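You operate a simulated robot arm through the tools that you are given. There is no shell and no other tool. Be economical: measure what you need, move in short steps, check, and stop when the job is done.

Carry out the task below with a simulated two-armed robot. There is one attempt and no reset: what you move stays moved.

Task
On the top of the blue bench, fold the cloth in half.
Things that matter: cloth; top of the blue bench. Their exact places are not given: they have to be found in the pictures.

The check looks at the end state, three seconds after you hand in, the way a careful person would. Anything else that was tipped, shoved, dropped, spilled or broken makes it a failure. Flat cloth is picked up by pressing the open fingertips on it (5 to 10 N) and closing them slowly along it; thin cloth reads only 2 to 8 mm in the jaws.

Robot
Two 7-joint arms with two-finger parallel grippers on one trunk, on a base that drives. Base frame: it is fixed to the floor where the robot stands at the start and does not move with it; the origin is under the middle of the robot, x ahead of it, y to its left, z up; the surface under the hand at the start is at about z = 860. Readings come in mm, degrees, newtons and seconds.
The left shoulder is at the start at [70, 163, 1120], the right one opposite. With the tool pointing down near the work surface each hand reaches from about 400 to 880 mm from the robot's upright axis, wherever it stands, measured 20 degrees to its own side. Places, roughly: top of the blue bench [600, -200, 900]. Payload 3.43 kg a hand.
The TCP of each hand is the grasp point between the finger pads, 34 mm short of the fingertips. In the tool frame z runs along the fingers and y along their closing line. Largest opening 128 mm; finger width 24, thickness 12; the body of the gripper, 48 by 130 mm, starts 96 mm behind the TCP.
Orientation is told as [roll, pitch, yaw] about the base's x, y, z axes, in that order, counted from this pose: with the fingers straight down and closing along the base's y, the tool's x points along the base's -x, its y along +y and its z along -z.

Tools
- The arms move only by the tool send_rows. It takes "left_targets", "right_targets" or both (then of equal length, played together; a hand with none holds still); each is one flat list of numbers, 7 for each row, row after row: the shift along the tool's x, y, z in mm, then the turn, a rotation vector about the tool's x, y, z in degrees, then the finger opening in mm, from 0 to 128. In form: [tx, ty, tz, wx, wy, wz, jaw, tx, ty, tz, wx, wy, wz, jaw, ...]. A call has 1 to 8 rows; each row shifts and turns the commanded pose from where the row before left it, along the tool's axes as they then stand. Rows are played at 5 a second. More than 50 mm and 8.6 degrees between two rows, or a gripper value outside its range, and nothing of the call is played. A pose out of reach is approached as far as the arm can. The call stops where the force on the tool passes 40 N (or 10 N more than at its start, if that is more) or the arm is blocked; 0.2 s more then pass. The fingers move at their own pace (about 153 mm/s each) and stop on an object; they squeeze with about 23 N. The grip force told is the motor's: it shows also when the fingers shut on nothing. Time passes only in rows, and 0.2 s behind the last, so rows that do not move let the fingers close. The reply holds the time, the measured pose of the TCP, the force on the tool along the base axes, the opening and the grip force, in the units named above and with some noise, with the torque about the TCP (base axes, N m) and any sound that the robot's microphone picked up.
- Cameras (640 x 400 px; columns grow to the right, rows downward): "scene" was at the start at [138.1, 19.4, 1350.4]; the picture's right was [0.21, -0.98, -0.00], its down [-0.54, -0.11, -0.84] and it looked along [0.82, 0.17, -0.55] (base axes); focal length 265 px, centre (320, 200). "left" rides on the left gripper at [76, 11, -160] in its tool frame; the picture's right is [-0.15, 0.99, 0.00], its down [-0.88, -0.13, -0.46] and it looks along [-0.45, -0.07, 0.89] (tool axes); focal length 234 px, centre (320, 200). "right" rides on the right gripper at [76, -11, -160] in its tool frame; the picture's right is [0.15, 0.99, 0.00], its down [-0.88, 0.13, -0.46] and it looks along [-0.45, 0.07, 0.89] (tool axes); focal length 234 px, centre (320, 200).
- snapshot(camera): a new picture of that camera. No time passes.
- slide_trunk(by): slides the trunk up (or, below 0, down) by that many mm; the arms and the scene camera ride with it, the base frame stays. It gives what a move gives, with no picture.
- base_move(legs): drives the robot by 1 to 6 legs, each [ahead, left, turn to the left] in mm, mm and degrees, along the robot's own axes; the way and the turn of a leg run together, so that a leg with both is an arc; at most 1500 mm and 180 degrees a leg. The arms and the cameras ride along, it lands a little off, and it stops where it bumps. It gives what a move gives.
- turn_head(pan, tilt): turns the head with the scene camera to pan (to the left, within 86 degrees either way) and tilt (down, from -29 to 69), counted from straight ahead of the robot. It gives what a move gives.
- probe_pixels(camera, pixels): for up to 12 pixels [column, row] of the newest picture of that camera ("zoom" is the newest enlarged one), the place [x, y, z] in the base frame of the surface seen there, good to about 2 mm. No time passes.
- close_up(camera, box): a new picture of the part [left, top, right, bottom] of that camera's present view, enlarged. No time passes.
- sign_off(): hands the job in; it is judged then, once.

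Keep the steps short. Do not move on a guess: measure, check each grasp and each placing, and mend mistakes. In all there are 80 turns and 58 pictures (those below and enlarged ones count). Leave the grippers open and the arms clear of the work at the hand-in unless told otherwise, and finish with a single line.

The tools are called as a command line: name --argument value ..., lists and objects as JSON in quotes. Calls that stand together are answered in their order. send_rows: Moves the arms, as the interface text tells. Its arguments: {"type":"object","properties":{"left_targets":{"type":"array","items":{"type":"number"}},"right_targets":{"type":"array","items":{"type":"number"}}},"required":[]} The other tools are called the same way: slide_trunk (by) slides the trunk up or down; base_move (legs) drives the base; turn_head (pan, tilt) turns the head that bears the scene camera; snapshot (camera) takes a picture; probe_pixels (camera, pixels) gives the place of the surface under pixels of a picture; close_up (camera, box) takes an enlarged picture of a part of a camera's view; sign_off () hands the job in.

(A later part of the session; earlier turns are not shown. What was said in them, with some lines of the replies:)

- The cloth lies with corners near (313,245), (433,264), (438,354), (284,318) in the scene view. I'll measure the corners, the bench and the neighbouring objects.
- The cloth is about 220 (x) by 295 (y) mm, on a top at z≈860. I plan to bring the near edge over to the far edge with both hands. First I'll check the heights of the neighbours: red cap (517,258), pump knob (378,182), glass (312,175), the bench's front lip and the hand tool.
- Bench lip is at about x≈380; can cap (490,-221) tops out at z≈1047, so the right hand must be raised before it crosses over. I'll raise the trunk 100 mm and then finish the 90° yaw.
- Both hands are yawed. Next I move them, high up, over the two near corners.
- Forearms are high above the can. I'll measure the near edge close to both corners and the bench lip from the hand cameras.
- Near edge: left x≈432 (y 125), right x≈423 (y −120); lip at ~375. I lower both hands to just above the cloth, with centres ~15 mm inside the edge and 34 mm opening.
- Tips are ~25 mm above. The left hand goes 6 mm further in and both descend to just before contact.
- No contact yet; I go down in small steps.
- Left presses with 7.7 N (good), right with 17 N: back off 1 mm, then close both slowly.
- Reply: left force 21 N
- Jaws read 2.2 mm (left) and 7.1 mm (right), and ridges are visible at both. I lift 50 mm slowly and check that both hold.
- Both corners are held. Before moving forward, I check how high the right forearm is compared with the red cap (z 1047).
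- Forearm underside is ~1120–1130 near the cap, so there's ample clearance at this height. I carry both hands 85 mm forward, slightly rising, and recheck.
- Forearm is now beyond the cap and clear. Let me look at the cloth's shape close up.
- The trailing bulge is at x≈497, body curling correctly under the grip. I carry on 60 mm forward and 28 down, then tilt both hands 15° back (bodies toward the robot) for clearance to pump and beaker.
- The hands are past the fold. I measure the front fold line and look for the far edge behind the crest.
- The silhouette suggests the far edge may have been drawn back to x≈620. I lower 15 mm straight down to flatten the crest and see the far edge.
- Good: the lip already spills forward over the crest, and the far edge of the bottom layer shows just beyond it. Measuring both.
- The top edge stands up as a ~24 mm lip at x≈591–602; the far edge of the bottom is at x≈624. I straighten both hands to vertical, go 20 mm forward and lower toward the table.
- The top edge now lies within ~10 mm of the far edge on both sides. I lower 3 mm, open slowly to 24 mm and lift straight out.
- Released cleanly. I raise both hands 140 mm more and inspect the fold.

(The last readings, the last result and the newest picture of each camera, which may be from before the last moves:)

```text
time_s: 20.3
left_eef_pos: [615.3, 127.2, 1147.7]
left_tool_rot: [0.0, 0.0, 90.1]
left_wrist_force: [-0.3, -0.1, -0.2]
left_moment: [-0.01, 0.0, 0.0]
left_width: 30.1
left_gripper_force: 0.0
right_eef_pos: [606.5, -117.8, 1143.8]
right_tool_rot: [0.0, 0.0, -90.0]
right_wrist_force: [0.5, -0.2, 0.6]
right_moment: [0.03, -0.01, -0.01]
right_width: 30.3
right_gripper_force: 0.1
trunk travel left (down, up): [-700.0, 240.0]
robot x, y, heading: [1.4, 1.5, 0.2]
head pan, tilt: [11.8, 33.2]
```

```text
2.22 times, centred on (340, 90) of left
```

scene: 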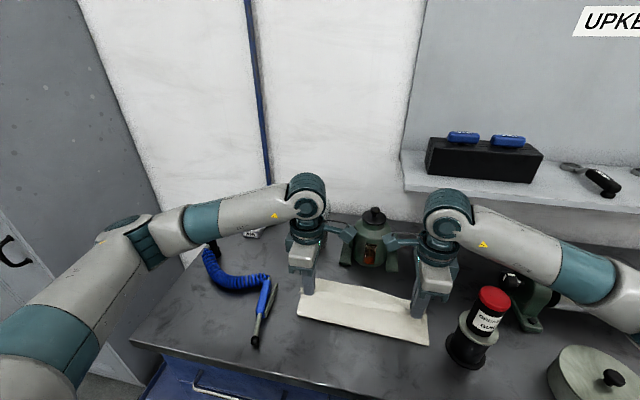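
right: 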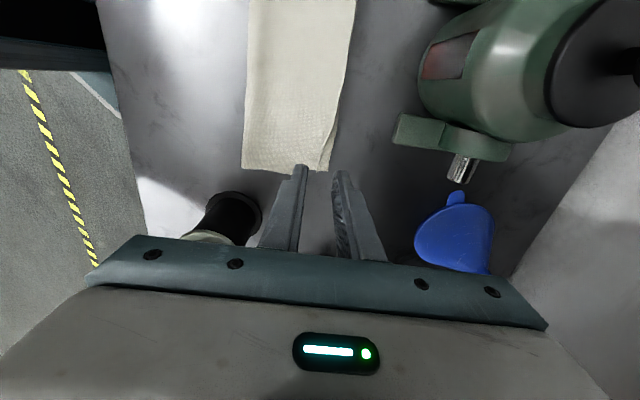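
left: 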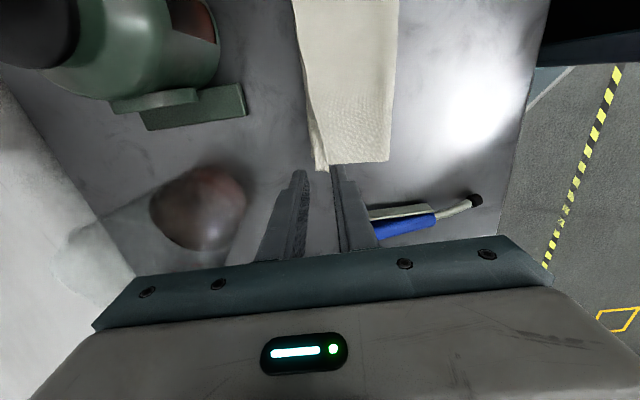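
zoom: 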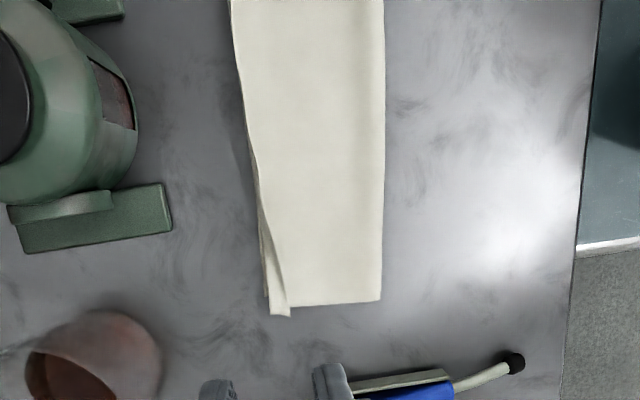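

Looks like a good fold; the two far corners are a bit curled. I measure them.

probe_pixels --camera "zoom" --pixels '[[235, 60], [250, 150], [264, 240], [268, 295], [272, 270], [278, 305], [288, 312], [270, 230], [310, 290], [380, 298], [384, 100], [310, 150]]'

close_up --camera "right" --box '[280, 80, 360, 160]'

probe_pixels --camera "zoom" --pixels '[[300, 200], [330, 240], [250, 340], [320, 320], [350, 150], [380, 60], [200, 300], [150, 200]]'

close_up --camera "left" --box '[280, 80, 360, 160]'

```text
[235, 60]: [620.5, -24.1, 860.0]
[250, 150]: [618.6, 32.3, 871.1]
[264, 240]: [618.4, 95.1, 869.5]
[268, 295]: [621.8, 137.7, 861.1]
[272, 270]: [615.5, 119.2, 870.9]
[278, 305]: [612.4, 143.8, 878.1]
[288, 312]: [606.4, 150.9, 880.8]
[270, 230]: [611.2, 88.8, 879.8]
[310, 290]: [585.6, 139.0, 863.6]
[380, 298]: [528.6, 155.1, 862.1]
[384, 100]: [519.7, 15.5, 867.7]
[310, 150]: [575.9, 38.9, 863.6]
```

```text
5.00 times, centred on (320, 120) of right
```

zoom: 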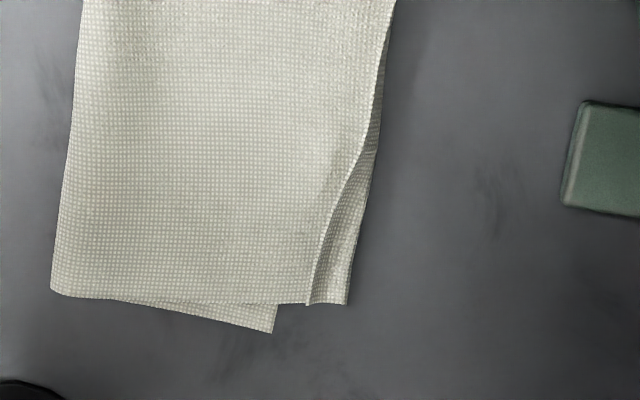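

```text
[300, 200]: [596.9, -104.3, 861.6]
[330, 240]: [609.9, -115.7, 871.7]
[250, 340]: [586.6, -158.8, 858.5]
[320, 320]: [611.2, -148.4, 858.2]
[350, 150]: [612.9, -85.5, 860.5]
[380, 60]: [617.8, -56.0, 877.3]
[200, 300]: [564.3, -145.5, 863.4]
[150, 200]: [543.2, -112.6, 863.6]
```

```text
5.00 times, centred on (320, 120) of left
```

zoom: 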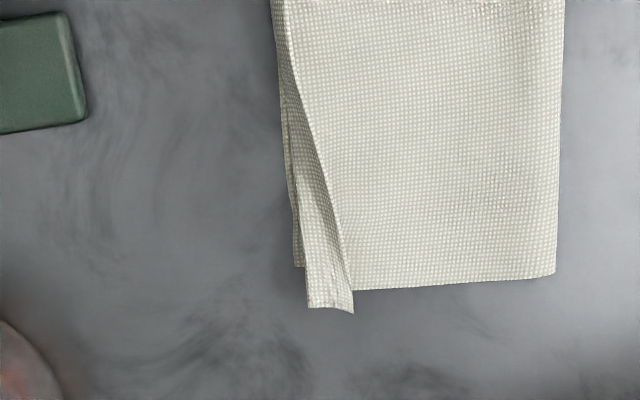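

Left: the edge lip stands up/leans back (crest x≈608, z≈880, y 90–150). Right: a small ridge (z≈872). I'll smooth them with closed fingertips: left goes behind the lip at x≈586, right directly above its ridge. Descending to just above.

send_rows --left_targets '[-5, 29, 0, 0, 0, 0, 0, 0, 0, 45, 0, 0, 0, 0, 0, 0, 45, 0, 0, 0, 0, 0, 0, 45, 0, 0, 0, 0, 0, 0, 45, 0, 0, 0, 0, 0, 0, 40, 0, 0, 0, 0, 0, 0, 15, 0, 0, 0, 0, 0, 0, 0, 0, 0, 0, 0]' --right_targets '[-4, 5, 0, 0, 0, 0, 0, 0, 0, 45, 0, 0, 0, 0, 0, 0, 45, 0, 0, 0, 0, 0, 0, 45, 0, 0, 0, 0, 0, 0, 45, 0, 0, 0, 0, 0, 0, 30, 0, 0, 0, 0, 0, 0, 10, 0, 0, 0, 0, 0, 0, 0, 0, 0, 0, 0]'

close_up --camera "left" --box '[220, 60, 440, 220]'

close_up --camera "right" --box '[200, 60, 420, 220]'

```text
time_s: 22.1
left_eef_pos: [586.1, 134.4, 907.3]
left_tool_rot: [-0.1, 0.0, 90.0]
left_wrist_force: [-0.4, 0.1, -0.2]
left_moment: [0.0, -0.01, -0.02]
left_width: 0.0
left_gripper_force: 23.5
right_eef_pos: [613.5, -119.4, 922.5]
right_tool_rot: [0.0, 0.0, -90.0]
right_wrist_force: [0.3, -0.5, -0.2]
right_moment: [0.04, 0.01, 0.0]
right_width: 0.2
right_gripper_force: 22.8
trunk travel left (down, up): [-700.0, 240.0]
robot x, y, heading: [1.0, -0.6, 0.1]
head pan, tilt: [11.8, 33.2]
```

```text
2.50 times, centred on (330, 140) of left
```

zoom: 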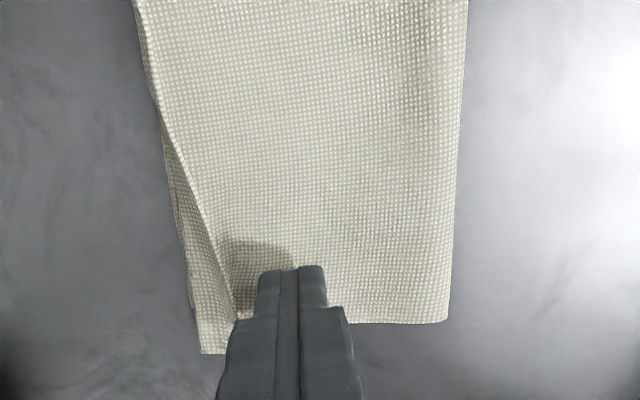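

```text
2.50 times, centred on (310, 140) of right
```

zoom: 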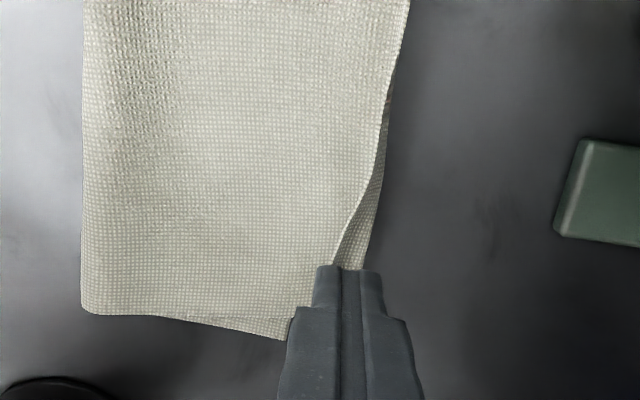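

Left finger is just behind the lip. I lower it 4 mm, sweep it forward 28 mm to push the lip over, while the right lowers onto its ridge.

send_rows --left_targets '[0, 0, 4, 0, 0, 0, 0, 0, -7, 0, 0, 0, 0, 0, 0, -7, 0, 0, 0, 0, 0, 0, -7, 0, 0, 0, 0, 0, 0, -7, 0, 0, 0, 0, 0, 0, 0, 2, 0, 0, 0, 0, 0, 0, 2, 0, 0, 0, 0, 0, 0, 0, 0, 0, 0, 0]' --right_targets '[0, 0, 8, 0, 0, 0, 0, 0, 0, 6, 0, 0, 0, 0, 0, 0, 3, 0, 0, 0, 0, 0, 0, 3, 0, 0, 0, 0, 0, 0, 2, 0, 0, 0, 0, 0, 0, 1, 0, 0, 0, 0, 0, 0, 1, 0, 0, 0, 0, 0, 0, 0, 0, 0, 0, 0]'

close_up --camera "left" --box '[220, 60, 440, 220]'

```text
time_s: 23.9
left_eef_pos: [616.0, 132.0, 899.3]
left_tool_rot: [0.1, 0.0, 90.0]
left_wrist_force: [0.0, -0.1, 0.3]
left_moment: [-0.01, 0.01, 0.01]
left_width: 0.0
left_gripper_force: 23.3
right_eef_pos: [613.0, -120.8, 898.7]
right_tool_rot: [0.0, 0.0, -90.0]
right_wrist_force: [0.3, 1.0, 0.3]
right_moment: [0.01, 0.01, -0.01]
right_width: 0.0
right_gripper_force: 23.0
trunk travel left (down, up): [-700.0, 240.0]
robot x, y, heading: [2.9, 4.3, 0.0]
head pan, tilt: [11.8, 33.2]
```

```text
2.50 times, centred on (330, 140) of left
```

zoom: 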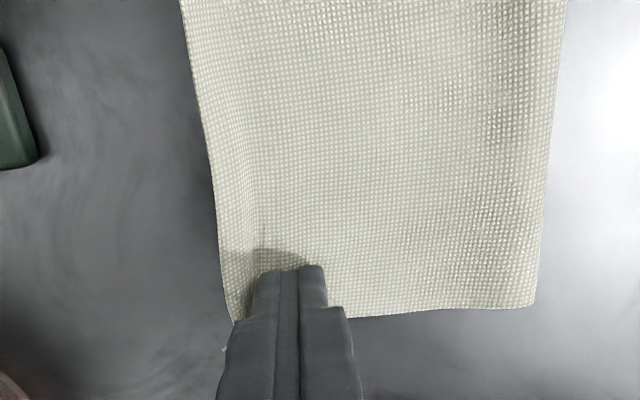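

Lip on the left is now pushed forward. I press both down gently until 5–8 N.

send_rows --left_targets '[0, -4, 1, 0, 0, 0, 0, 0, -4, 1, 0, 0, 0, 0, 0, 0, 1, 0, 0, 0, 0, 0, 0, 1, 0, 0, 0, 0, 0, 0, 0, 0, 0, 0, 0]' --right_targets '[0, 0, 1, 0, 0, 0, 0, 0, 0, 1, 0, 0, 0, 0, 0, 0, 1, 0, 0, 0, 0, 0, 0, 1, 0, 0, 0, 0, 0, 0, 0, 0, 0, 0, 0]'

```text
time_s: 25.1
left_eef_pos: [622.8, 131.5, 896.5]
left_tool_rot: [0.1, 0.0, 90.0]
left_wrist_force: [0.6, -1.0, 1.4]
left_moment: [-0.02, -0.03, -0.02]
left_width: 0.3
left_gripper_force: 23.1
right_eef_pos: [612.4, -121.1, 897.1]
right_tool_rot: [0.1, 0.0, -89.9]
right_wrist_force: [0.7, -1.6, 7.9]
right_moment: [-0.11, 0.03, 0.01]
right_width: 0.0
right_gripper_force: 22.5
trunk travel left (down, up): [-700.0, 240.0]
robot x, y, heading: [-1.0, 0.6, -0.0]
head pan, tilt: [11.8, 33.2]
```

Right presses with 7.9 N; left only just touches. Left goes 1 mm more, then both lift straight up for a look.

send_rows --left_targets '[0, 0, 1, 0, 0, 0, 0, 0, 0, 0, 0, 0, 0, 0, 0, 0, -10, 0, 0, 0, 0, 0, 0, -30, 0, 0, 0, 0, 0, 0, -45, 0, 0, 0, 0, 0, 0, -45, 0, 0, 0, 0, 0, 0, -45, 0, 0, 0, 0, 0, 0, -45, 0, 0, 0, 0]' --right_targets '[0, 0, 0, 0, 0, 0, 0, 0, 0, 0, 0, 0, 0, 0, 0, 0, -10, 0, 0, 0, 0, 0, 0, -30, 0, 0, 0, 0, 0, 0, -45, 0, 0, 0, 0, 0, 0, -45, 0, 0, 0, 0, 0, 0, -45, 0, 0, 0, 0, 0, 0, -45, 0, 0, 0, 0]'

close_up --camera "scene" --box '[290, 250, 450, 350]'

close_up --camera "left" --box '[240, 0, 440, 180]'

close_up --camera "right" --box '[220, 0, 420, 180]'

```text
time_s: 26.9
left_eef_pos: [619.6, 131.1, 1114.1]
left_tool_rot: [-0.1, 0.0, 90.1]
left_wrist_force: [0.0, 0.9, -1.2]
left_moment: [0.0, -0.02, -0.01]
left_width: 0.0
left_gripper_force: 23.2
right_eef_pos: [611.3, -119.2, 1113.5]
right_tool_rot: [0.1, 0.0, -90.0]
right_wrist_force: [0.2, 0.4, 0.2]
right_moment: [-0.03, -0.04, 0.0]
right_width: 0.2
right_gripper_force: 22.9
trunk travel left (down, up): [-700.0, 240.0]
robot x, y, heading: [-0.8, -1.0, -0.1]
head pan, tilt: [11.8, 33.2]
```

```text
4.00 times, centred on (370, 300) of scene
```

zoom: 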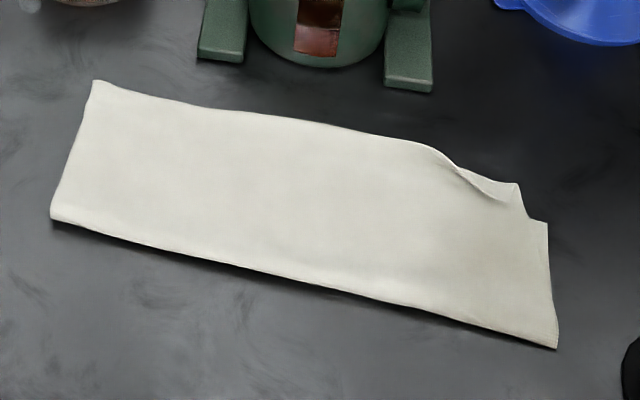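

```text
2.22 times, centred on (340, 90) of left
```

zoom: 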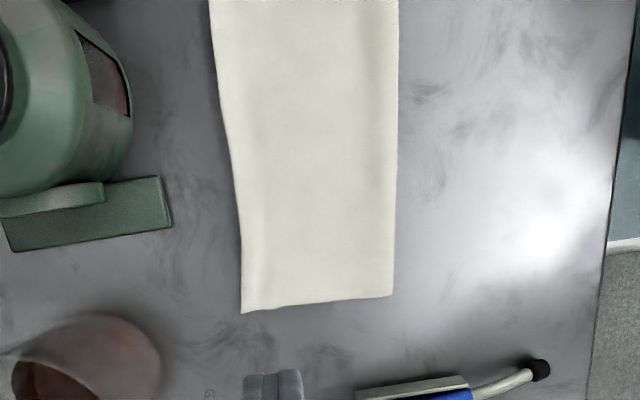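

```text
2.22 times, centred on (320, 90) of right
```

zoom: 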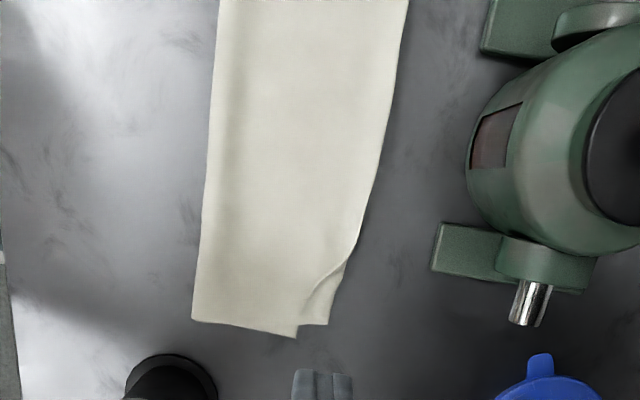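

Left corner is now flat and square. On the right, the top's corner is creased: the lip looks tucked under the top layer, with the tip poking out at the side. I zoom in and measure.

close_up --camera "right" --box '[280, 90, 360, 160]'

probe_pixels --camera "right" --pixels '[[308, 150], [322, 146], [318, 135], [312, 140], [325, 128], [330, 125], [335, 112], [305, 138], [300, 120], [315, 120], [265, 144], [280, 147]]'

```text
5.71 times, centred on (320, 125) of right
```

zoom: 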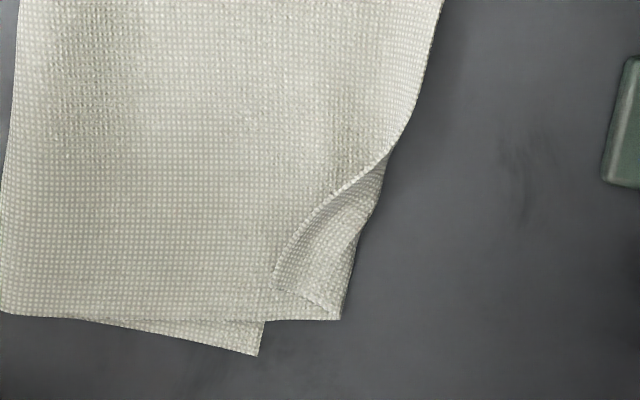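

```text
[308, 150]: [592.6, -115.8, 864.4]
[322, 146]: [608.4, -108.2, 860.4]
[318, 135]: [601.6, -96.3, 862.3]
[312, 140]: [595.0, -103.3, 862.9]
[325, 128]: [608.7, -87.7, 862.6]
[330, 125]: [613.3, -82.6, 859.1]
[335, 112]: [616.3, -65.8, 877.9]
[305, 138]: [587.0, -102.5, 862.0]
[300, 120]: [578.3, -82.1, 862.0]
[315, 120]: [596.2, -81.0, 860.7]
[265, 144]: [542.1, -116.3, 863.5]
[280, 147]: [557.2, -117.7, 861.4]
```

The zoom shows the top's corner is folded back on itself (tip at zoom (275,290), crease (385,160)–(340,318)); the piece at (258,355) is the bottom's corner. I measure these in the zoom picture.

probe_pixels --camera "zoom" --pixels '[[277, 290], [310, 225], [350, 180], [388, 155], [340, 316], [352, 250], [310, 270], [256, 352], [260, 260], [200, 200], [435, 40], [20, 300]]'

```text
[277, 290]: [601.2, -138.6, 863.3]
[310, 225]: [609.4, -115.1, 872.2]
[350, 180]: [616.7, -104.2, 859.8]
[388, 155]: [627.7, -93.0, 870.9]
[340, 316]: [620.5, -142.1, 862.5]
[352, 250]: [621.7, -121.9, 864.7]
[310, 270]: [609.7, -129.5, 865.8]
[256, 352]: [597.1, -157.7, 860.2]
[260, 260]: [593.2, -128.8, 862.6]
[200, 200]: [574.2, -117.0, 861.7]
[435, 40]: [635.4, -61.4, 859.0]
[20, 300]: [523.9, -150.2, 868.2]
```

The top overshoots on the right: crease at x≈621 while bottom's corner is at 597. Plan: sweep the lip flat forward (as worked on the left), then pinch the top's right edge over bare bench and re-lay it further back. First go behind the lip.

send_rows --right_targets '[-9, -26, 0, 0, 0, 0, 0, 0, 0, 45, 0, 0, 0, 0, 0, 0, 45, 0, 0, 0, 0, 0, 0, 45, 0, 0, 0, 0, 0, 0, 45, 0, 0, 0, 0, 0, 0, 26, 0, 0, 0, 0, 0, 0, 0, 0, 0, 0, 0]'

close_up --camera "right" --box '[220, 80, 420, 220]'

```text
time_s: 28.5
left_eef_pos: [623.2, 131.8, 1114.3]
left_tool_rot: [0.0, 0.0, 90.0]
left_wrist_force: [0.9, -0.8, -0.1]
left_moment: [-0.04, -0.01, -0.02]
left_width: 0.0
left_gripper_force: 22.8
right_eef_pos: [587.8, -128.2, 908.4]
right_tool_rot: [0.0, 0.1, -90.0]
right_wrist_force: [-0.1, -0.9, -0.4]
right_moment: [0.02, 0.05, 0.01]
right_width: 0.0
right_gripper_force: 23.0
trunk travel left (down, up): [-700.0, 240.0]
robot x, y, heading: [2.3, 0.6, 0.0]
head pan, tilt: [11.8, 33.2]
```

```text
2.86 times, centred on (320, 150) of right
```

zoom: 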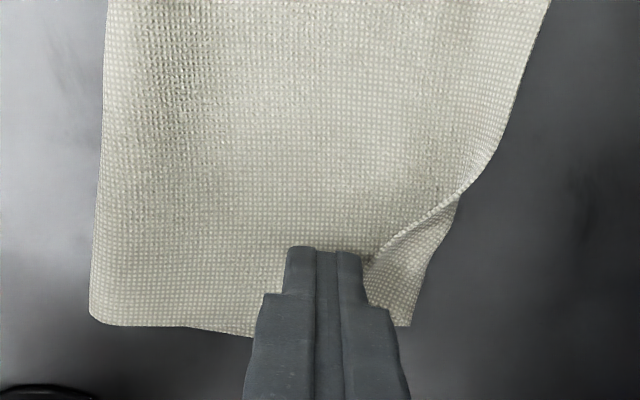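

Finger is just behind the lip's tip. Back 3, lower 9, then sweep 40 mm forward.

send_rows --right_targets '[0, -3, 5, 0, 0, 0, 0, 0, 0, 5, 0, 0, 0, 0, 0, 6, 0, 0, 0, 0, 0, 0, 8, 0, 0, 0, 0, 0, 0, 8, 0, 0, 0, 0, 0, 0, 9, 0, 0, 0, 0, 0, 0, 9, 0, 0, 0, 0, 0, 0, 0, 0, 0, 0, 0, 0]'

close_up --camera "right" --box '[220, 80, 420, 220]'

```text
time_s: 30.3
left_eef_pos: [621.9, 132.2, 1113.5]
left_tool_rot: [-0.1, 0.0, 89.9]
left_wrist_force: [0.6, 0.3, -0.3]
left_moment: [-0.01, 0.0, 0.02]
left_width: 0.3
left_gripper_force: 23.1
right_eef_pos: [623.6, -129.7, 899.9]
right_tool_rot: [0.0, 0.0, -90.1]
right_wrist_force: [-0.5, 0.1, 0.7]
right_moment: [0.01, -0.01, 0.02]
right_width: 0.0
right_gripper_force: 22.8
trunk travel left (down, up): [-700.0, 240.0]
robot x, y, heading: [1.6, 0.4, -0.2]
head pan, tilt: [11.8, 33.2]
```

```text
2.86 times, centred on (320, 150) of right
```

zoom: 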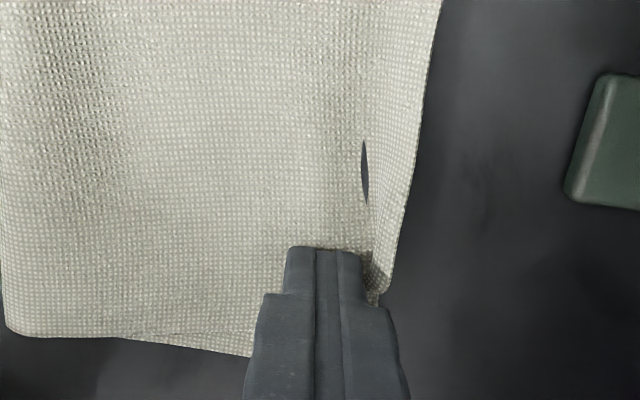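

The lip is pushed forward (edge upright at x≈640). Go a bit further and press down, then lift.

send_rows --right_targets '[0, 6, 1, 0, 0, 0, 0, 0, 5, 1, 0, 0, 0, 0, 0, 0, 1, 0, 0, 0, 0, 0, 0, 0, 0, 0, 0, 0, 0, 0, -15, 0, 0, 0, 0, 0, 0, -45, 0, 0, 0, 0, 0, 0, -45, 0, 0, 0, 0, 0, 0, -45, 0, 0, 0, 0]'

close_up --camera "right" --box '[220, 20, 420, 180]'

```text
time_s: 32.1
left_eef_pos: [621.7, 131.8, 1113.9]
left_tool_rot: [0.1, -0.1, 90.0]
left_wrist_force: [-0.1, 0.4, -0.1]
left_moment: [0.03, 0.03, 0.01]
left_width: 0.0
left_gripper_force: 22.5
right_eef_pos: [633.3, -128.4, 1045.9]
right_tool_rot: [0.0, -0.1, -89.9]
right_wrist_force: [0.0, 0.5, -0.5]
right_moment: [-0.01, -0.01, -0.01]
right_width: 0.0
right_gripper_force: 23.3
trunk travel left (down, up): [-700.0, 240.0]
robot x, y, heading: [0.6, -2.4, -0.2]
head pan, tilt: [11.8, 33.2]
```

```text
2.50 times, centred on (320, 100) of right
```

zoom: 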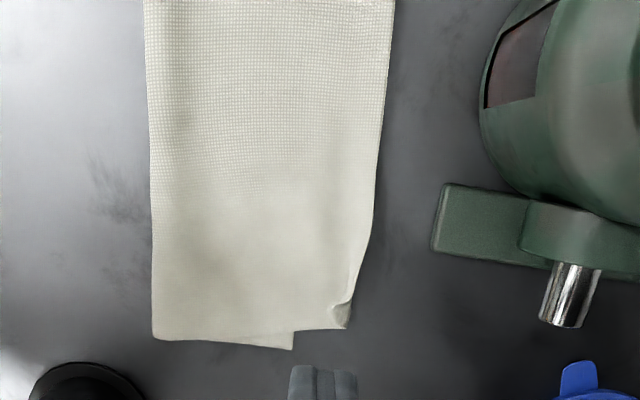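

Much flatter; only a tiny corner dog-ear is left. Measure the outline.

probe_pixels --camera "zoom" --pixels '[[292, 345], [342, 325], [352, 300], [372, 220], [388, 50], [296, 330], [155, 335], [150, 100], [340, 308], [320, 300], [335, 200]]'

close_up --camera "scene" --box '[290, 250, 450, 350]'

probe_pixels --camera "zoom" --pixels '[[95, 82], [200, 105], [300, 118], [400, 140], [55, 215], [300, 283], [552, 345], [545, 225], [515, 190]]'

```text
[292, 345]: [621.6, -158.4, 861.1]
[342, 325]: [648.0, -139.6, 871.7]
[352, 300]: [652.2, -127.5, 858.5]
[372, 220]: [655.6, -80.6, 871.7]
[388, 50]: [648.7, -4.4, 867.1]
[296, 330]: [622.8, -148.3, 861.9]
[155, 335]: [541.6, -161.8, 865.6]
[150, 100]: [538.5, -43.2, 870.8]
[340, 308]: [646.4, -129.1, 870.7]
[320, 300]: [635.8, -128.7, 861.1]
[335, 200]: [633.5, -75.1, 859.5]
```

```text
4.00 times, centred on (370, 300) of scene
```

zoom: 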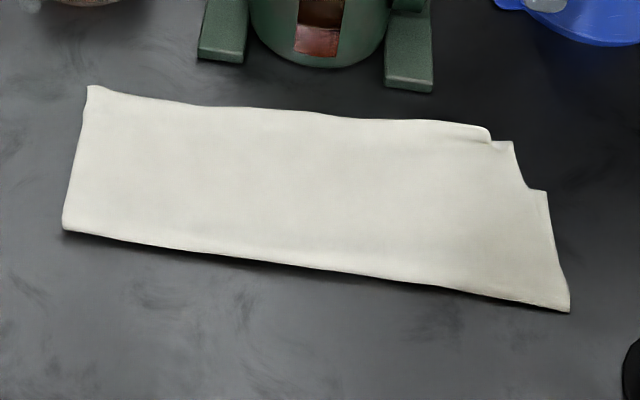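

```text
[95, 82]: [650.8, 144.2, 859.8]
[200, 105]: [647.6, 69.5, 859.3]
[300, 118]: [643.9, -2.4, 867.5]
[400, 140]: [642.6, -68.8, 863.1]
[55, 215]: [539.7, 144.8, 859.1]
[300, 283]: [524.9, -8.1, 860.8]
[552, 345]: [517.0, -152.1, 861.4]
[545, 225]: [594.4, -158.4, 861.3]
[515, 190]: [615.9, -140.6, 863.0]
```

The sweep also slid the cloth forward a bit; top's right edge is at x≈652 (y −128), bottom's right corner at 622. Now I pinch the top's right edge over bare bench (centre x≈648, y≈−122, 28 mm opening).

send_rows --right_targets '[6, 15, 0, 0, 0, 0, 28, 0, 0, 45, 0, 0, 0, 28, 0, 0, 45, 0, 0, 0, 28, 0, 0, 35, 0, 0, 0, 28, 0, 0, 15, 0, 0, 0, 28, 0, 0, 0, 0, 0, 0, 28]'

close_up --camera "right" --box '[220, 80, 420, 220]'

```text
time_s: 33.5
left_eef_pos: [622.9, 131.6, 1113.6]
left_tool_rot: [0.0, 0.0, 90.0]
left_wrist_force: [-0.7, 0.4, 0.1]
left_moment: [0.02, 0.02, 0.02]
left_width: 0.0
left_gripper_force: 23.2
right_eef_pos: [649.7, -122.4, 905.6]
right_tool_rot: [0.0, -0.1, -90.0]
right_wrist_force: [0.2, -0.7, 0.9]
right_moment: [-0.01, 0.0, -0.02]
right_width: 27.7
right_gripper_force: 0.0
trunk travel left (down, up): [-700.0, 240.0]
robot x, y, heading: [2.2, 2.6, 0.1]
head pan, tilt: [11.8, 33.2]
```

```text
2.86 times, centred on (320, 150) of right
```

zoom: 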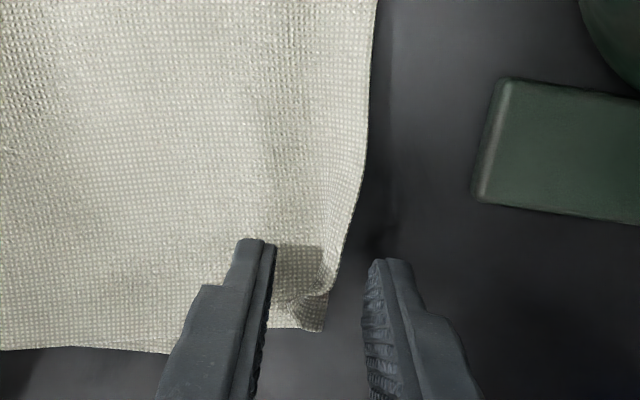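

Edge sits between the fingers. Lower to contact.

send_rows --right_targets '[0, 0, 5, 0, 0, 0, 28, 0, 0, 4, 0, 0, 0, 28, 0, 0, 1, 0, 0, 0, 28, 0, 0, 1, 0, 0, 0, 28, 0, 0, 0, 0, 0, 0, 28]'

```text
time_s: 34.7
left_eef_pos: [621.2, 131.8, 1113.9]
left_tool_rot: [0.0, 0.1, 89.9]
left_wrist_force: [-0.3, 0.0, 0.0]
left_moment: [0.0, 0.01, 0.0]
left_width: 0.1
left_gripper_force: 22.9
right_eef_pos: [649.2, -121.8, 895.9]
right_tool_rot: [0.0, 0.0, -90.0]
right_wrist_force: [0.0, 0.3, 2.3]
right_moment: [-0.01, 0.08, -0.01]
right_width: 28.3
right_gripper_force: 0.3
trunk travel left (down, up): [-700.0, 240.0]
robot x, y, heading: [0.2, -0.3, 0.1]
head pan, tilt: [11.8, 33.2]
```

Light contact (2.3 N). Half a millimetre more and close slowly.

send_rows --right_targets '[0, 0, 0.6, 0, 0, 0, 28, 0, 0, 0, 0, 0, 0, 23, 0, 0, 0, 0, 0, 0, 18, 0, 0, 0, 0, 0, 0, 13, 0, 0, 0, 0, 0, 0, 8, 0, 0, 0, 0, 0, 0, 3, 0, 0, 0, 0, 0, 0, 0, 0, 0, -10, 0, 0, 0, 0]'

close_up --camera "right" --box '[220, 80, 420, 220]'

```text
time_s: 36.5
left_eef_pos: [622.2, 131.6, 1113.9]
left_tool_rot: [0.0, 0.0, 90.0]
left_wrist_force: [-0.6, -0.6, 0.5]
left_moment: [-0.02, -0.04, 0.01]
left_width: 0.1
left_gripper_force: 22.8
right_eef_pos: [651.1, -123.3, 904.4]
right_tool_rot: [-0.1, 0.0, -90.0]
right_wrist_force: [-0.4, 0.5, -0.3]
right_moment: [0.01, 0.02, -0.01]
right_width: 2.1
right_gripper_force: 23.0
trunk travel left (down, up): [-700.0, 240.0]
robot x, y, heading: [1.5, 2.9, -0.2]
head pan, tilt: [11.8, 33.2]
```

```text
2.86 times, centred on (320, 150) of right
```

zoom: 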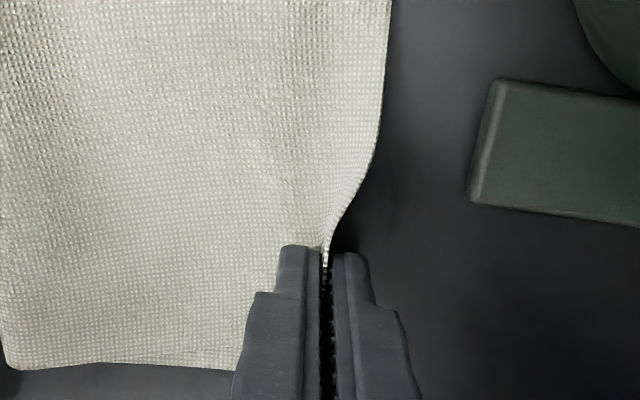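

Gripped right at the edge, single layer (2.1 mm). Now lift and carry it back in an arc so the top peels up and the loop slackens toward me.

send_rows --right_targets '[0, -6, -12, 0, 0, 0, 0, 0, -8, -12, 0, 0, 0, 0, 0, -10, -12, 0, 0, 0, 0, 0, -12, -10, 0, 0, 0, 0, 0, -14, -8, 0, 0, 0, 0, 0, -14, -5, 0, 0, 0, 0, 0, -14, 0, 0, 0, 0, 0, 0, 0, 0, 0, 0, 0, 0]'

close_up --camera "scene" --box '[280, 220, 480, 360]'

snapshot --camera "left"

```text
time_s: 38.3
left_eef_pos: [622.7, 131.5, 1114.8]
left_tool_rot: [0.0, 0.0, 90.0]
left_wrist_force: [-0.5, 0.3, 0.9]
left_moment: [-0.04, -0.01, 0.0]
left_width: 0.2
left_gripper_force: 22.6
right_eef_pos: [570.0, -124.0, 965.0]
right_tool_rot: [0.0, 0.0, -90.0]
right_wrist_force: [0.0, 1.6, 0.0]
right_moment: [0.0, 0.03, 0.0]
right_width: 2.1
right_gripper_force: 23.0
trunk travel left (down, up): [-700.0, 240.0]
robot x, y, heading: [-0.3, -2.2, -0.1]
head pan, tilt: [11.8, 33.2]
```

```text
2.86 times, centred on (380, 290) of scene
```

zoom: 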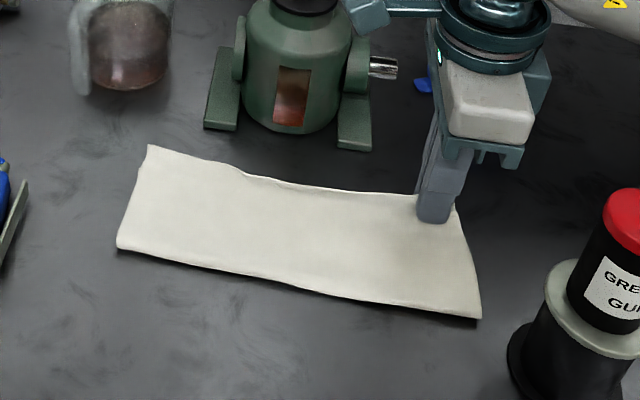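

```text
8 pictures are left
```

left: 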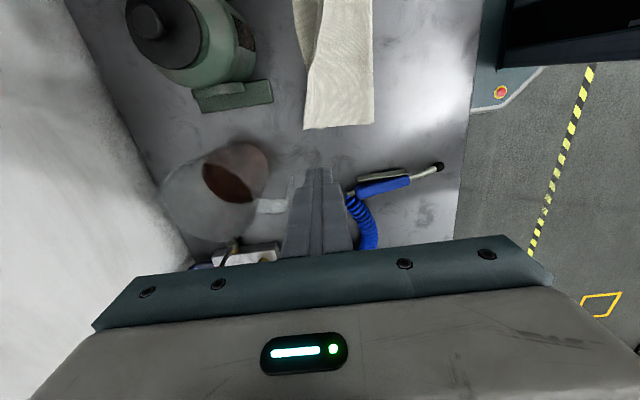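

Only 8 pictures are left, so I rely on probing. Measuring the outline in these two pictures.

probe_pixels --camera "zoom" --pixels '[[118, 247], [250, 278], [360, 298], [478, 316], [470, 262], [458, 212], [410, 200], [330, 190], [250, 178], [152, 148], [380, 250], [456, 222]]'

probe_pixels --camera "left" --pixels '[[304, 127], [308, 100], [305, 60], [299, 35], [296, 10], [312, 30], [320, 10], [374, 124], [372, 40], [372, 8]]'

```text
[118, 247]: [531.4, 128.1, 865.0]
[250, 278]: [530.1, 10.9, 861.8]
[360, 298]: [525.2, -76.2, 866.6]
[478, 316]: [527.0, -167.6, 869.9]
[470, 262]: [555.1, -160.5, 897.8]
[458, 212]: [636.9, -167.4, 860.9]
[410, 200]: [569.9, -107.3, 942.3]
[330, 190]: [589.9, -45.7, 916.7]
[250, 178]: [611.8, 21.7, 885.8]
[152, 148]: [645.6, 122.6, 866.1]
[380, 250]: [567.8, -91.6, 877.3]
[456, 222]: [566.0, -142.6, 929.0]
```

```text
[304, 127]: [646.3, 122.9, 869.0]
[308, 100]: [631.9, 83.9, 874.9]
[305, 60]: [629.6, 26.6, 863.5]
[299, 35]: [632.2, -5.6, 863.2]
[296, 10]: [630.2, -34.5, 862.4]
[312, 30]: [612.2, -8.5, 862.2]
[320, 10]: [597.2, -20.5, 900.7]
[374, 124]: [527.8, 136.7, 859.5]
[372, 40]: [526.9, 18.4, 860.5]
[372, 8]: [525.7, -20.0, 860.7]
```

Fold line is now straight at x≈526–531, bottom's far edge ≈630 centre / ≈622 right. I lay the right edge down at x≈622, shifted 10 mm to the right to line up with the bottom's side.

send_rows --right_targets '[-2, 10, 6, 0, 0, 0, 0, -2, 12, 10, 0, 0, 0, 0, -2, 12, 14, 0, 0, 0, 0, -2, 10, 16, 0, 0, 0, 0, -2, 8, 14, 0, 0, 0, 0, 0, 0, 3, 0, 0, 0, 0, 0, 0, 0, 0, 0, 0, 0]'

snapshot --camera "right"

```text
time_s: 39.9
left_eef_pos: [622.4, 131.8, 1113.3]
left_tool_rot: [0.1, 0.0, 90.0]
left_wrist_force: [-0.4, -0.1, -0.3]
left_moment: [-0.04, -0.01, -0.01]
left_width: 0.0
left_gripper_force: 22.6
right_eef_pos: [624.7, -131.5, 900.5]
right_tool_rot: [0.0, 0.0, -89.9]
right_wrist_force: [-0.4, 0.3, 0.9]
right_moment: [0.01, 0.02, 0.01]
right_width: 2.1
right_gripper_force: 23.5
trunk travel left (down, up): [-700.0, 240.0]
robot x, y, heading: [1.8, -4.1, -0.1]
head pan, tilt: [11.8, 33.2]
```

```text
7 pictures are left
```

right: 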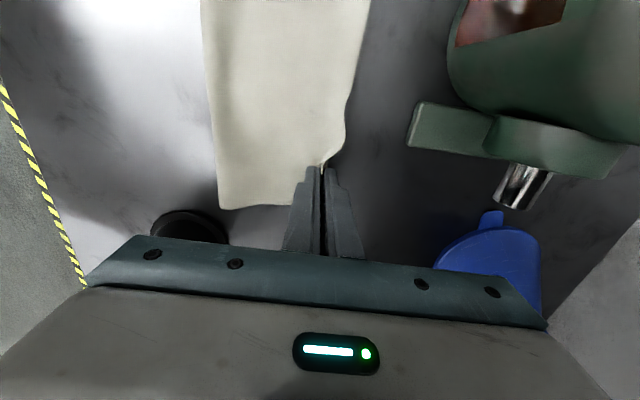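

probe_pixels --camera "right" --pixels '[[330, 158], [342, 140], [346, 120], [348, 95], [356, 60], [363, 20], [335, 140], [220, 205], [210, 120], [204, 30], [295, 200], [260, 207]]'

```text
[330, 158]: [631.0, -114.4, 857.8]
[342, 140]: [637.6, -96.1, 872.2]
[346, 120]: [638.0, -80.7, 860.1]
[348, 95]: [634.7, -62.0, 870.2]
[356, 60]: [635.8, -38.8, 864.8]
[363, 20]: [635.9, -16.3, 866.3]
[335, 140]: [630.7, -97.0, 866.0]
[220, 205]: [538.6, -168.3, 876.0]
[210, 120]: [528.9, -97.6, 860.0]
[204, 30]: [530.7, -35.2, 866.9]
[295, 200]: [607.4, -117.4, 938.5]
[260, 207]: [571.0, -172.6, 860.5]
```

Top edge sits at 631–638, close to the bottom's edge. Lower 3 mm, open slowly, and lift straight up.

send_rows --right_targets '[0, 0, 2, 0, 0, 0, 0, 0, 0, 1, 0, 0, 0, 5, 0, 0, 0, 0, 0, 0, 10, 0, 0, 0, 0, 0, 0, 14, 0, 0, -10, 0, 0, 0, 14, 0, 0, -40, 0, 0, 0, 14, 0, 0, -45, 0, 0, 0, 14, 0, 0, -45, 0, 0, 0, 14]'

snapshot --camera "right"

```text
time_s: 41.7
left_eef_pos: [621.9, 132.5, 1114.5]
left_tool_rot: [0.0, 0.0, 90.0]
left_wrist_force: [0.7, -0.7, 0.2]
left_moment: [-0.01, -0.03, -0.01]
left_width: 0.1
left_gripper_force: 23.1
right_eef_pos: [623.5, -130.2, 1041.3]
right_tool_rot: [0.0, -0.1, -90.0]
right_wrist_force: [-0.6, 0.0, -0.2]
right_moment: [0.01, 0.0, 0.01]
right_width: 14.0
right_gripper_force: 0.1
trunk travel left (down, up): [-700.0, 240.0]
robot x, y, heading: [1.5, -1.0, -0.1]
head pan, tilt: [11.8, 33.2]
```

```text
6 pictures are left
```

right: 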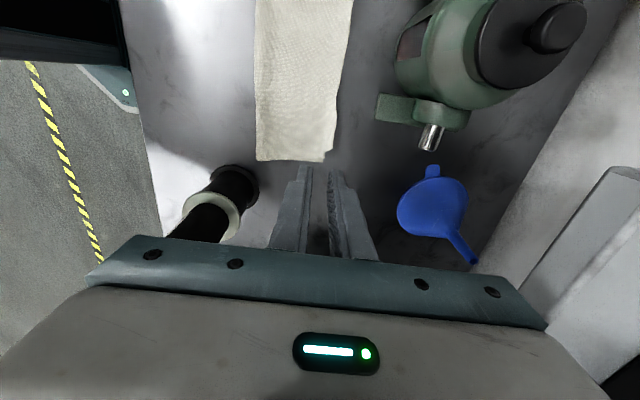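

Right side now looks clean. I raise both hands, open them and take a close look from the scene camera.

send_rows --right_targets '[0, 0, -45, 0, 0, 0, 14, 0, 0, -45, 0, 0, 0, 14, 0, 0, -45, 0, 0, 0, 40, 0, 0, 0, 0, 0, 0, 60]' --left_targets '[0, 0, -20, 0, 0, 0, 0, 0, 0, -20, 0, 0, 0, 20, 0, 0, -20, 0, 0, 0, 40, 0, 0, 0, 0, 0, 0, 60]'

close_up --camera "scene" --box '[290, 245, 450, 350]'

```text
time_s: 42.7
left_eef_pos: [623.4, 130.7, 1175.4]
left_tool_rot: [0.0, 0.0, 90.0]
left_wrist_force: [-0.6, 0.3, -0.7]
left_moment: [0.0, 0.02, 0.02]
left_width: 59.9
left_gripper_force: 0.1
right_eef_pos: [623.6, -132.4, 1175.7]
right_tool_rot: [0.0, 0.0, -90.0]
right_wrist_force: [-0.4, 0.0, -0.1]
right_moment: [-0.02, -0.03, -0.01]
right_width: 60.0
right_gripper_force: 0.0
trunk travel left (down, up): [-700.0, 240.0]
robot x, y, heading: [-1.0, -0.8, -0.0]
head pan, tilt: [11.8, 33.2]
```

```text
3.81 times, centred on (370, 298) of scene
```

zoom: 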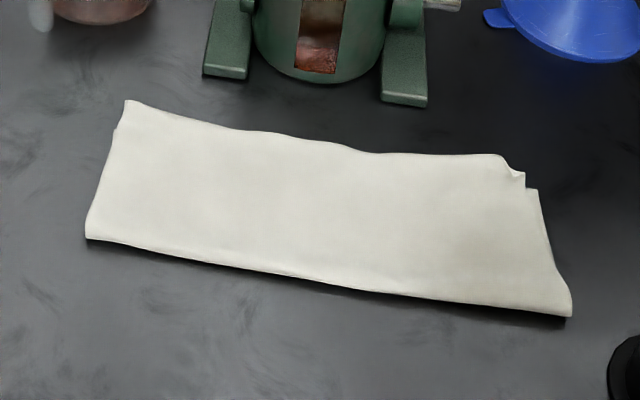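

probe_pixels --camera "zoom" --pixels '[[128, 103], [116, 135], [88, 236], [300, 275], [566, 312], [537, 192], [524, 180], [508, 162], [400, 157], [300, 142], [300, 200], [505, 200]]'

```text
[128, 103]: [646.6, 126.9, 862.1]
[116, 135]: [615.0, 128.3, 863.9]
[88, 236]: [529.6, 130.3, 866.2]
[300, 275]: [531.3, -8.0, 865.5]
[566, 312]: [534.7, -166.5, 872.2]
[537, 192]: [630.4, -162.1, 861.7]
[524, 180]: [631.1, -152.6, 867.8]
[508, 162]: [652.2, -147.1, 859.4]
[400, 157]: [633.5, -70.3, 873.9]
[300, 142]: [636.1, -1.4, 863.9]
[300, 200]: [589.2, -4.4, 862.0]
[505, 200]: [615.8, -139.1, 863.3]
```

Edges line up: fold line at x≈530–535, upper edge 633–647, bottom corners (≈620,129) and (630,−162); layers are flat. I move both hands outward, high above everything, open them, and take a final picture.

send_rows --left_targets '[-38, 0, 0, 0, 0, 0, 128, -38, 0, 0, 0, 0, 0, 128, -38, 0, 0, 0, 0, 0, 128, -38, 0, 0, 0, 0, 0, 128, 0, 0, 0, 0, 0, 0, 128]' --right_targets '[-43, 0, 0, 0, 0, 0, 128, -43, 0, 0, 0, 0, 0, 128, -43, 0, 0, 0, 0, 0, 128, -43, 0, 0, 0, 0, 0, 128, 0, 0, 0, 0, 0, 0, 128]'

snapshot --camera "scene"

```text
time_s: 43.9
left_eef_pos: [622.5, 282.9, 1173.6]
left_tool_rot: [-0.1, 0.0, 90.0]
left_wrist_force: [0.4, 0.3, -0.5]
left_moment: [0.01, 0.04, 0.0]
left_width: 128.0
left_gripper_force: 0.1
right_eef_pos: [625.1, -304.9, 1173.4]
right_tool_rot: [-0.2, 0.0, -89.9]
right_wrist_force: [-0.4, -0.3, -0.6]
right_moment: [-0.03, 0.0, 0.05]
right_width: 128.1
right_gripper_force: 0.1
trunk travel left (down, up): [-700.0, 240.0]
robot x, y, heading: [1.8, 0.4, -0.1]
head pan, tilt: [11.8, 33.2]
```

```text
4 pictures are left
```

scene: 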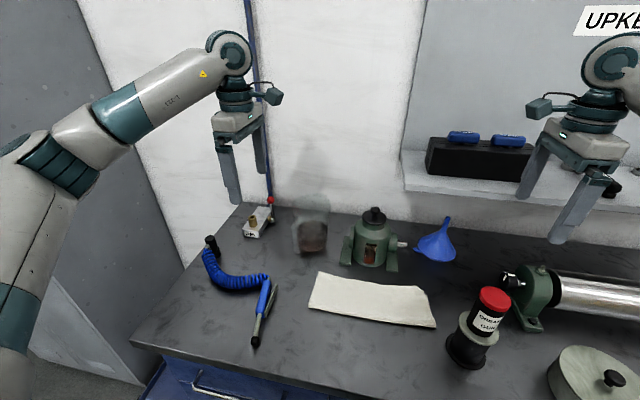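

The cloth lies neatly folded, nothing else has moved, and the grippers are open and clear. I hand in.

sign_off

```text
The job is handed in.
```

The cloth is folded in half on the blue bench, near edge over far edge, with the edges about 5 to 25 mm off (the left corner is worst); nothing else looks moved in the last picture, and the grippers are open and clear.
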